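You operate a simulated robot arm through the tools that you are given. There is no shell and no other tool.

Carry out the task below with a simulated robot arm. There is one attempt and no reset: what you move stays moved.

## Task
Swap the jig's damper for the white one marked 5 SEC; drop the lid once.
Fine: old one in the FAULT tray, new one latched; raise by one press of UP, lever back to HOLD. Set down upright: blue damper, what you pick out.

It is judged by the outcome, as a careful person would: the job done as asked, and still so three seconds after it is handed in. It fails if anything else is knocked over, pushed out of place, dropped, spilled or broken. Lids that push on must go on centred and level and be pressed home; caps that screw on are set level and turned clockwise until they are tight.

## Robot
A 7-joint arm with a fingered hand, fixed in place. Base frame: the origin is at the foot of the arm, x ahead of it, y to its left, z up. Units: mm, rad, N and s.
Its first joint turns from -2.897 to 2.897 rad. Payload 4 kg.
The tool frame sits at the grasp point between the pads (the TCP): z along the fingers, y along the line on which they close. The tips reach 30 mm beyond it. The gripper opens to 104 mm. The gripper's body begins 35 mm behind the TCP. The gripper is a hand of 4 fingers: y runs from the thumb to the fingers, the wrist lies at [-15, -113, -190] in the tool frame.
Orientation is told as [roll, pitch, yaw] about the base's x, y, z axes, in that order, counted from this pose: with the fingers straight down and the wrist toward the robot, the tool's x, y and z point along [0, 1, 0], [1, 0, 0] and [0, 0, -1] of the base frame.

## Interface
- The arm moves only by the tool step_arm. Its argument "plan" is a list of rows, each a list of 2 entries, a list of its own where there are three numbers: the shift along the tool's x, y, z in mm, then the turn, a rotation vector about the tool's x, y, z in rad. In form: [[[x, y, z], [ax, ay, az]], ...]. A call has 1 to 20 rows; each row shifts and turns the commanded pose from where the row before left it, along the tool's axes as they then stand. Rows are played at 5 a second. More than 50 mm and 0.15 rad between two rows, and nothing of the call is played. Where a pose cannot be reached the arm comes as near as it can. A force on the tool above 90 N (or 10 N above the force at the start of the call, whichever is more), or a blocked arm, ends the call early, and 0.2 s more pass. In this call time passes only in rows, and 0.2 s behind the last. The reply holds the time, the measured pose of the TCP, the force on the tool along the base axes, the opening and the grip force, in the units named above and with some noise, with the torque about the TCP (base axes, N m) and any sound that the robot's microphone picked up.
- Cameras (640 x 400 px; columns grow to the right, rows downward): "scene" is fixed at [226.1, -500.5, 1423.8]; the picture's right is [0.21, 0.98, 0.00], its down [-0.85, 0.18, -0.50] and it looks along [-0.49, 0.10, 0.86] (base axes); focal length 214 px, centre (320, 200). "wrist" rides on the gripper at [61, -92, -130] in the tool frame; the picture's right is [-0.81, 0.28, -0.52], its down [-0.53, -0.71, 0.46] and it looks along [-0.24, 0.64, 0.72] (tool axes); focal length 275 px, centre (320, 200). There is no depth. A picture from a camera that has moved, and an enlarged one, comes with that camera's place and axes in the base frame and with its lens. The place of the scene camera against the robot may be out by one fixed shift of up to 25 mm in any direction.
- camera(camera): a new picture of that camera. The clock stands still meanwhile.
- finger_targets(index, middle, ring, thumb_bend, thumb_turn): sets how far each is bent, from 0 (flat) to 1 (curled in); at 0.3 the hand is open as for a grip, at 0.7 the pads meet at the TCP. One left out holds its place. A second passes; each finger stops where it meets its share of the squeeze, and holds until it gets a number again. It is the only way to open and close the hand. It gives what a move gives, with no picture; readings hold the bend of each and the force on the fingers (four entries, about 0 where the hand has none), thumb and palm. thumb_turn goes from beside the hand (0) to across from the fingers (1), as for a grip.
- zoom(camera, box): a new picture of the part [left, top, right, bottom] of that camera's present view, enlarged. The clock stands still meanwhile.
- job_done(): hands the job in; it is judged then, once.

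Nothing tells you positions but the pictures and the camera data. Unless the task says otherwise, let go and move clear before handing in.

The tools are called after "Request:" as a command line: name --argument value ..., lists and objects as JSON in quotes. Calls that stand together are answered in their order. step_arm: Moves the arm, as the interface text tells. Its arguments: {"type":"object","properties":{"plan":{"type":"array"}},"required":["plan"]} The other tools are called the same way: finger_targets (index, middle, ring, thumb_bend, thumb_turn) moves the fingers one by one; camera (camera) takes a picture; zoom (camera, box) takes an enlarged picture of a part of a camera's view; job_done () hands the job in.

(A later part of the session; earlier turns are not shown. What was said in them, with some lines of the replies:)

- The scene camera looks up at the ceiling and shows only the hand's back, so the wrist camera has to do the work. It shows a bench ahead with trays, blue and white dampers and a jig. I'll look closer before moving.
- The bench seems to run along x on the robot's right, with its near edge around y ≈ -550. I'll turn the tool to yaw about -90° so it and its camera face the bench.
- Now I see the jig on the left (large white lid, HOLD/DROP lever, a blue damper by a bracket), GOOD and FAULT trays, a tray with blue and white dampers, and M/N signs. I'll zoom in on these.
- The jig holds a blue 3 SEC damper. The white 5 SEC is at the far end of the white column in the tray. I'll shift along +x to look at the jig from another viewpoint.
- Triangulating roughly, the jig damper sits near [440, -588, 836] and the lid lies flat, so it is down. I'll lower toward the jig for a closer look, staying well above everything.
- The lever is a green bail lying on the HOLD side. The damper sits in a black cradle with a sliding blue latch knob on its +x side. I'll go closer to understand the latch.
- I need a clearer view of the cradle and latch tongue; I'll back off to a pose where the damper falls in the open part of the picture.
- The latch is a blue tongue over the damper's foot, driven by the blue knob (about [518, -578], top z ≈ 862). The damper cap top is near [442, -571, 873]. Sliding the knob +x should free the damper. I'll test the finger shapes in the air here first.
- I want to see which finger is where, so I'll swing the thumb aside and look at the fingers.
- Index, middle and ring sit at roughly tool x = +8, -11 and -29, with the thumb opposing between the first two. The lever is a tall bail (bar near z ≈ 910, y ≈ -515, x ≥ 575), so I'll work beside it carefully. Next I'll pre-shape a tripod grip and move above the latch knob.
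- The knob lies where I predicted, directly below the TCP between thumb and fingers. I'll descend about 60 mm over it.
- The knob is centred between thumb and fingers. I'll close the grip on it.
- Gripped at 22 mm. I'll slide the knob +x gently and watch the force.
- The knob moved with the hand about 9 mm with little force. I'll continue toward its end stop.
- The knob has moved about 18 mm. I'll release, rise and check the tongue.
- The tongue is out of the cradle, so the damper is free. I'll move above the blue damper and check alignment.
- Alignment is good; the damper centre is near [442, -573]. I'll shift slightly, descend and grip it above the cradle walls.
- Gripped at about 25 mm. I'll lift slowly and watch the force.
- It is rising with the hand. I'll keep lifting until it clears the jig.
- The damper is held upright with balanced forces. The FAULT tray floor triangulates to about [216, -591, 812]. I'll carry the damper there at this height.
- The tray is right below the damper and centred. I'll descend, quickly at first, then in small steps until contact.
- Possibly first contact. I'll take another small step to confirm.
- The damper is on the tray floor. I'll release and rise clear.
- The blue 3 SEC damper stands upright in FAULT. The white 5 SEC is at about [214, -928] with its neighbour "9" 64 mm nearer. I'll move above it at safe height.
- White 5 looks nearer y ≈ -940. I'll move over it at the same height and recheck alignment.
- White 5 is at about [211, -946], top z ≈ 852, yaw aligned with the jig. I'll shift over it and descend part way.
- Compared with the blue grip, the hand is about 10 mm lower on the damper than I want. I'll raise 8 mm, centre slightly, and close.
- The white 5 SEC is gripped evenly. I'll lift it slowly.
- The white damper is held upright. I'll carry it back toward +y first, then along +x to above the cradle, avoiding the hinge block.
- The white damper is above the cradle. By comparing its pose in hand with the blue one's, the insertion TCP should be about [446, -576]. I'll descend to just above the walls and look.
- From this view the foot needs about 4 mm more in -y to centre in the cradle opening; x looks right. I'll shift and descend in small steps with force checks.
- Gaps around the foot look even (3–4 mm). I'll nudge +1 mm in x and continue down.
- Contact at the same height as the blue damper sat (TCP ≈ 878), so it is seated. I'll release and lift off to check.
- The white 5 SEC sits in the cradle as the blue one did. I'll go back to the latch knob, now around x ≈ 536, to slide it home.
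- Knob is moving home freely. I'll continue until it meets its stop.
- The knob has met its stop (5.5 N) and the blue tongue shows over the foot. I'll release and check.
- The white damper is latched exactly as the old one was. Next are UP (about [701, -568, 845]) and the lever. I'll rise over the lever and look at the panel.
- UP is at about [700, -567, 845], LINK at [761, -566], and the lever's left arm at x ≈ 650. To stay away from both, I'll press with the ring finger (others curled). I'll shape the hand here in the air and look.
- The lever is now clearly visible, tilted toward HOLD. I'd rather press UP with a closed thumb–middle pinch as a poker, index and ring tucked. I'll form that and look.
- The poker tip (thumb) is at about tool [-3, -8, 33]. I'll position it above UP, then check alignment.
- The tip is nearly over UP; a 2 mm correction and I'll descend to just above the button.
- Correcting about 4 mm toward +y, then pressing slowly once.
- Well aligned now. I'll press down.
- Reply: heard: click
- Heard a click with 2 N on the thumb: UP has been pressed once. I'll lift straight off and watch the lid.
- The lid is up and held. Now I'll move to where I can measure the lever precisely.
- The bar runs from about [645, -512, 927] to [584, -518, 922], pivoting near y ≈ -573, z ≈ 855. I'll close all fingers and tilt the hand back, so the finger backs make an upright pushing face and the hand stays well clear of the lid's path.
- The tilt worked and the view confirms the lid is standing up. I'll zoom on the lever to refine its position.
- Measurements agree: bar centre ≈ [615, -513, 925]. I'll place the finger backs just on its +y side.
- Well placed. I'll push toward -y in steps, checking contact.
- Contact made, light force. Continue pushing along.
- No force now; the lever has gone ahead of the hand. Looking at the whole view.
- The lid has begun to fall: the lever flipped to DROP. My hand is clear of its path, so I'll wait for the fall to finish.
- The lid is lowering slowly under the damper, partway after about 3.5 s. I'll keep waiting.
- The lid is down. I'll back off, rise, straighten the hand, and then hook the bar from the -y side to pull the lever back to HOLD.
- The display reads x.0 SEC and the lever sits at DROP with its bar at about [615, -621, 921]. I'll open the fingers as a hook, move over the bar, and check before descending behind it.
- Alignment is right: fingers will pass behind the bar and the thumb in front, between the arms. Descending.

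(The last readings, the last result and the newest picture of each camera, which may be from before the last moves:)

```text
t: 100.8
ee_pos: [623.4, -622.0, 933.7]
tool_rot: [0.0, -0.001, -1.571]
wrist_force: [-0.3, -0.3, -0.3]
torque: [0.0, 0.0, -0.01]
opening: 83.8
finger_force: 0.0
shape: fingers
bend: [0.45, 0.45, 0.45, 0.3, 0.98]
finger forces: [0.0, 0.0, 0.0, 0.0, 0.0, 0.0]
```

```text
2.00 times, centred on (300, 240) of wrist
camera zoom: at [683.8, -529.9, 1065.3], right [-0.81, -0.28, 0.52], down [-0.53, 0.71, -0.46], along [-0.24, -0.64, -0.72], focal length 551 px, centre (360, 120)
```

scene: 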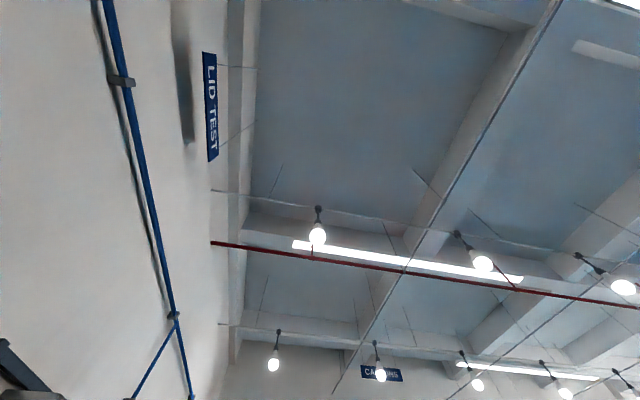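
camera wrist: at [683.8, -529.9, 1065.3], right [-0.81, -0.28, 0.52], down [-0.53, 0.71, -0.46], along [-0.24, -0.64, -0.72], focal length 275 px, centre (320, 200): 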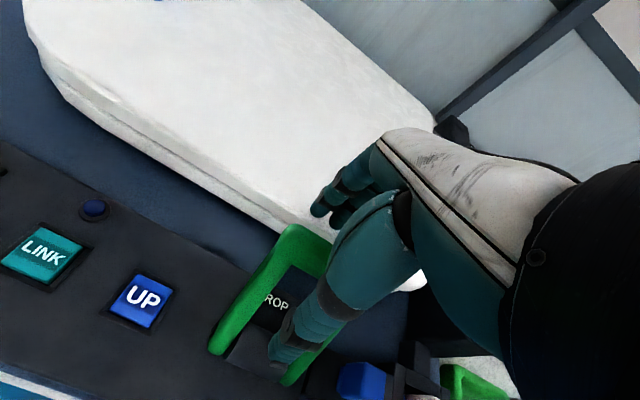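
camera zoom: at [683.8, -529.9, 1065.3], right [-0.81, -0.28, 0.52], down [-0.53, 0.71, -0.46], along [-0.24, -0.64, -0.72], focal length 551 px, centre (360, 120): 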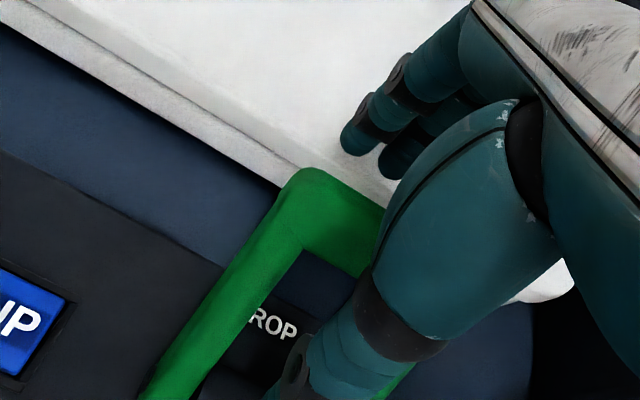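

Fingers are behind the bar. I'll pull toward +y in steps.

Request:
step_arm --plan '[[[0, -8, 0], [0, 0, 0]], [[0, -8, 0], [0, 0, 0]], [[0, -8, 0], [0, 0, 0]], [[0, -6, 0], [0, 0, 0]]]'

Request:
zoom --camera "wrist" --box '[200, 140, 400, 340]'

```text
t: 101.8
ee_pos: [623.3, -592.8, 934.8]
tool_rot: [0.003, -0.002, -1.572]
wrist_force: [0.4, -4.3, 2.0]
torque: [-0.11, -0.01, 0.0]
opening: 88.3
finger_force: 2.2
shape: fingers
bend: [0.42, 0.45, 0.45, 0.3, 0.98]
finger forces: [4.2, 0.0, 0.1, 0.0, 0.0, 0.0]
```

```text
2.00 times, centred on (300, 240) of wrist
camera zoom: at [683.7, -501.3, 1065.9], right [-0.81, -0.27, 0.52], down [-0.53, 0.71, -0.46], along [-0.24, -0.65, -0.72], focal length 551 px, centre (360, 120)
```

zoom: 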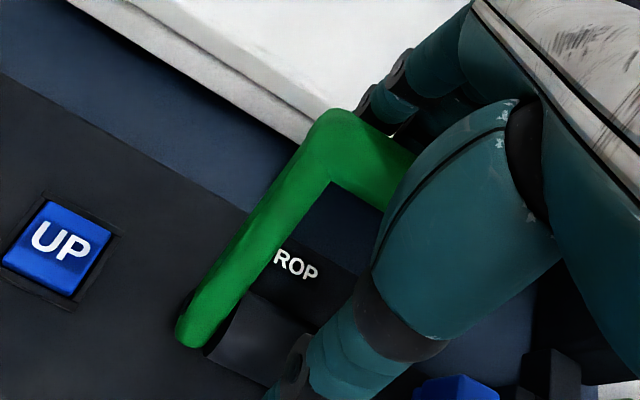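

Contact on the index finger, moderate force. Continuing the pull.

Request:
step_arm --plan '[[[0, -7, -1.5], [0, 0, 0]], [[0, -7, -1.5], [0, 0, 0]], [[0, -7, 0], [0, 0, 0]]]'

Request:
zoom --camera "wrist" --box '[200, 140, 400, 340]'

```text
t: 102.6
ee_pos: [624.4, -573.5, 935.9]
tool_rot: [-0.001, 0.001, -1.571]
wrist_force: [0.6, -5.0, 3.8]
torque: [-0.15, -0.06, -0.05]
opening: 89.3
finger_force: 2.4
shape: fingers
bend: [0.41, 0.45, 0.45, 0.3, 0.98]
finger forces: [5.0, 0.0, 0.1, 0.1, 0.0, 0.0]
```

```text
2.00 times, centred on (300, 240) of wrist
camera zoom: at [684.4, -481.7, 1068.1], right [-0.81, -0.28, 0.52], down [-0.53, 0.71, -0.45], along [-0.24, -0.64, -0.72], focal length 551 px, centre (360, 120)
```

zoom: 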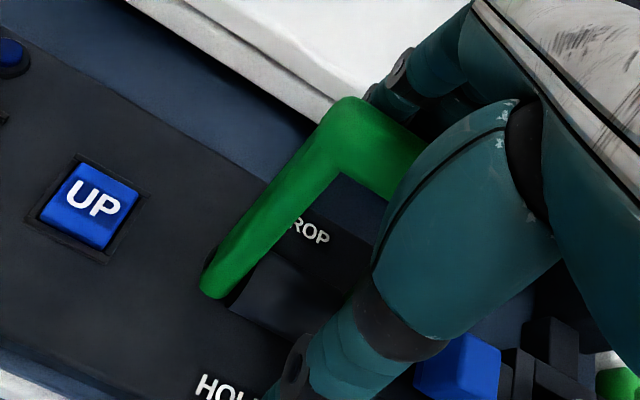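

The lever is coming along. Continuing past vertical.

Request:
step_arm --plan '[[[0, -7, -1.5], [0, 0, 0]], [[0, -7, -1], [0, 0, 0]], [[0, -7, 0], [0, 0, 0]]]'

Request:
zoom --camera "wrist" --box '[200, 140, 400, 340]'

```text
t: 103.4
ee_pos: [624.5, -549.9, 938.6]
tool_rot: [-0.001, 0.002, -1.569]
wrist_force: [-0.3, -0.4, 0.2]
torque: [0.01, 0.01, -0.01]
opening: 84.6
finger_force: 0.1
shape: fingers
bend: [0.45, 0.45, 0.45, 0.3, 0.98]
finger forces: [0.5, 0.0, 0.0, 0.0, 0.1, 0.1]
```

```text
2.00 times, centred on (300, 240) of wrist
camera zoom: at [684.7, -458.2, 1070.7], right [-0.81, -0.28, 0.52], down [-0.53, 0.71, -0.45], along [-0.24, -0.64, -0.73], focal length 551 px, centre (360, 120)
```

zoom: 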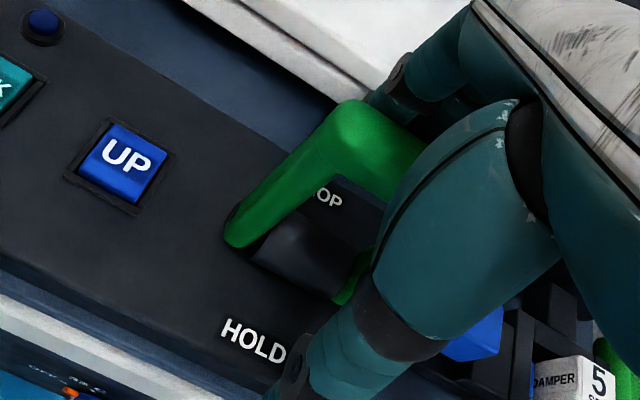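

Request:
step_arm --plan '[[[0, -7, 0], [0, 0, 0]], [[0, -7, 0], [0, 0, 0]]]'

Request:
zoom --camera "wrist" --box '[200, 140, 400, 340]'

```text
t: 104.0
ee_pos: [624.4, -536.9, 940.3]
tool_rot: [0.001, -0.001, -1.573]
wrist_force: [-0.3, 0.3, -0.3]
torque: [-0.01, 0.03, -0.01]
opening: 84.4
finger_force: 0.0
shape: fingers
bend: [0.45, 0.45, 0.45, 0.3, 0.98]
finger forces: [0.0, 0.0, 0.1, 0.1, 0.0, 0.0]
```

```text
2.00 times, centred on (300, 240) of wrist
camera zoom: at [683.9, -444.8, 1071.0], right [-0.81, -0.27, 0.52], down [-0.53, 0.71, -0.46], along [-0.24, -0.64, -0.72], focal length 551 px, centre (360, 120)
```

zoom: 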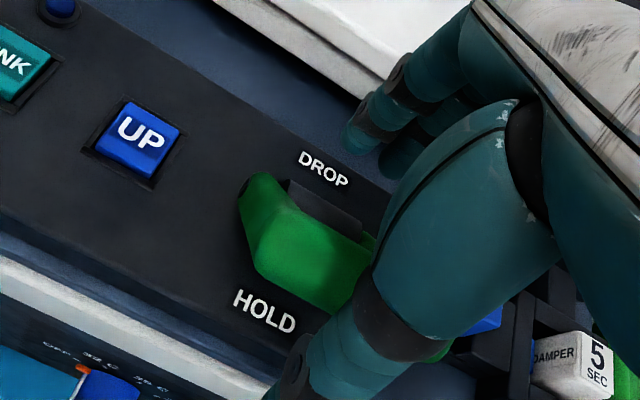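

The lever flipped to HOLD. I'll centre around the bar without touching it and lift straight up.

Request:
step_arm --plan '[[[0, -7, 0], [0, 0, 0]], [[0, -7, 0], [0, 0, 0]], [[0, 0, -15], [0, 0, 0]], [[0, 0, -30], [0, 0, 0]], [[0, 0, -40], [0, 0, 0]], [[0, -20, -35], [0, 0, 0]], [[-40, -20, 0], [0, 0, 0]], [[-20, -20, 0], [0, 0, 0]], [[0, 0, 0], [0, 0, 0]]]'

Request:
camera --camera "wrist"

Request:
zoom --camera "wrist" --box '[140, 120, 340, 280]'

```text
t: 106.0
ee_pos: [566.0, -463.1, 1060.1]
tool_rot: [0.0, 0.002, -1.572]
wrist_force: [0.5, 1.0, -0.1]
torque: [0.02, -0.01, 0.01]
opening: 84.2
finger_force: 0.1
shape: fingers
bend: [0.45, 0.45, 0.45, 0.3, 0.98]
finger forces: [0.0, 0.0, 0.1, 0.0, 0.0, 0.0]
```

```text
taken
camera wrist: at [625.9, -369.9, 1191.4], right [-0.81, -0.28, 0.52], down [-0.53, 0.71, -0.46], along [-0.24, -0.64, -0.72], focal length 275 px, centre (320, 200)
```

wrist: 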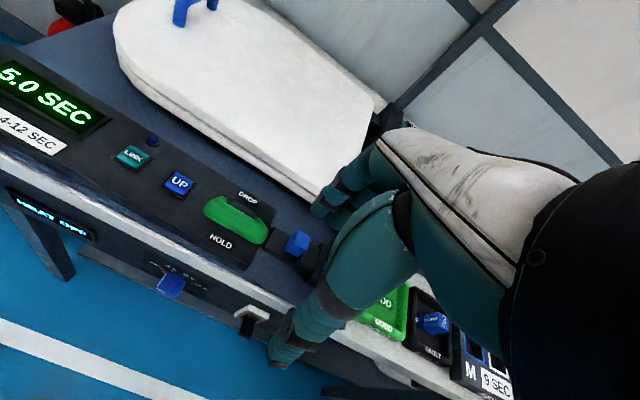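

```text
2.50 times, centred on (240, 200) of wrist
camera zoom: at [625.9, -369.9, 1191.4], right [-0.81, -0.28, 0.52], down [-0.53, 0.71, -0.46], along [-0.24, -0.64, -0.72], focal length 688 px, centre (520, 200)
```

zoom: 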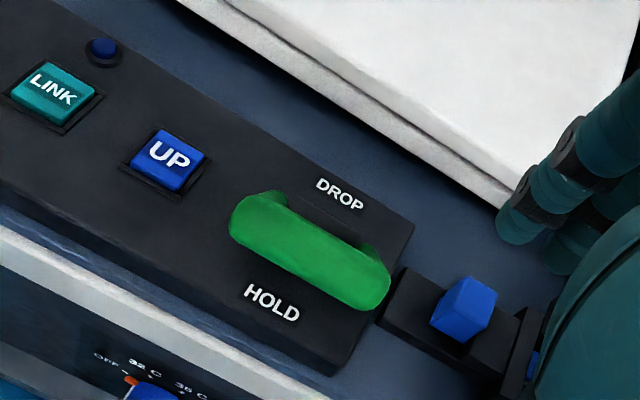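

The lever bar is back at its original HOLD position, the lid is down and the display reads 5.0 SEC. A last check of the jig damper and the FAULT tray, with the hand kept clear.

Request:
step_arm --plan '[[[-40, 0, 0], [0, 0, 0]], [[-45, 0, 0], [0, 0, 0]], [[-45, 0, 0], [0, 0, 0]], [[-45, 0, 0], [0, 0, 0]], [[-45, 0, 0], [0, 0, 0]], [[0, 0, 0], [0, 0, 0]]]'

Request:
camera --camera "wrist"

Request:
zoom --camera "wrist" --box '[60, 160, 320, 340]'

Request:
zoom --camera "wrist" --box '[200, 60, 360, 200]'

```text
t: 107.4
ee_pos: [346.9, -461.7, 1059.3]
tool_rot: [-0.002, 0.0, -1.571]
wrist_force: [0.6, -0.5, -0.4]
torque: [0.01, -0.01, 0.02]
opening: 84.4
finger_force: 0.0
shape: fingers
bend: [0.45, 0.45, 0.45, 0.3, 0.98]
finger forces: [0.0, 0.0, 0.0, 0.0, 0.0, 0.1]
```

```text
taken
camera wrist: at [406.3, -370.7, 1191.1], right [-0.81, -0.28, 0.52], down [-0.53, 0.71, -0.46], along [-0.24, -0.64, -0.72], focal length 275 px, centre (320, 200)
```

wrist: 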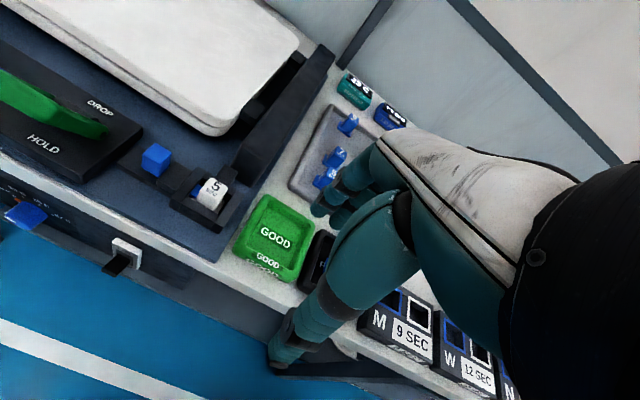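

```text
2.22 times, centred on (190, 250) of wrist
camera zoom: at [406.3, -370.7, 1191.1], right [-0.81, -0.28, 0.52], down [-0.53, 0.71, -0.46], along [-0.24, -0.64, -0.72], focal length 612 px, centre (609, 89)
```

zoom: 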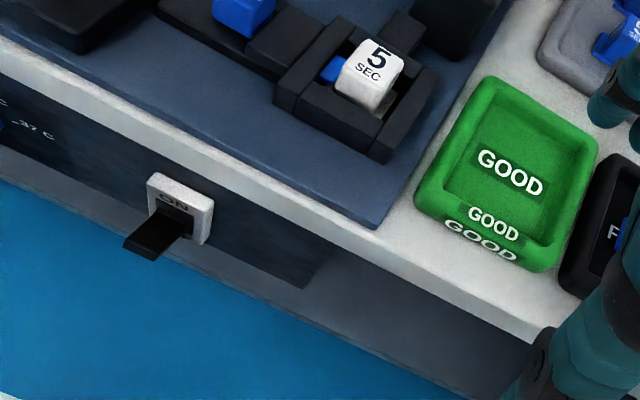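

```text
2.86 times, centred on (280, 130) of wrist
camera zoom: at [406.3, -370.7, 1191.1], right [-0.81, -0.28, 0.52], down [-0.53, 0.71, -0.46], along [-0.24, -0.64, -0.72], focal length 786 px, centre (434, 400)
```

zoom: 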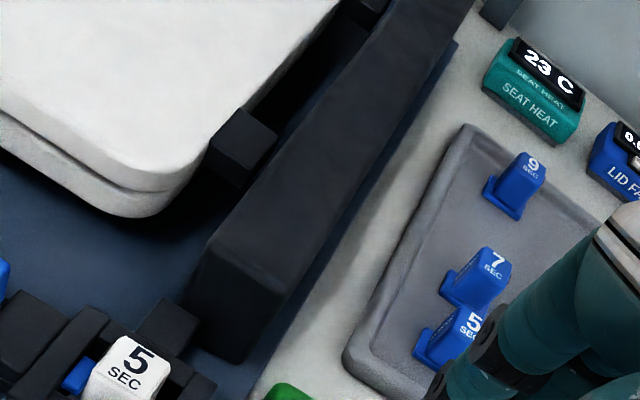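

The white 5 SEC damper is latched in the jig and the blue one stands upright in the FAULT tray. The lid was raised by one press of UP and dropped once (5.0 SEC on the display). The lever is back at HOLD, nothing else was disturbed, and the hand is clear, so I'm handing in.

Request:
job_done

```text
The job is handed in.
```

The white 5 SEC damper is in the jig and latched, and the job is handed in; the tool reported no verdict.

- **Old damper:** the blue 3 SEC one is standing upright in the FAULT tray.
- **Lid:** I raised it with one press of UP and dropped it once with the lever. It is now down, and the jig display reads 5.0 SEC, inside the 4–12 SEC range marked GOOD.
- **Lever:** it is back at HOLD.
- **Everything else:** I saw nothing knocked over or moved in the last pictures, though the hand hid part of the damper tray. The hand is empty and clear.

The separate LID FALL box appeared to read 0.0 before and after the drop. I didn't press LINK because the task didn't ask for it.
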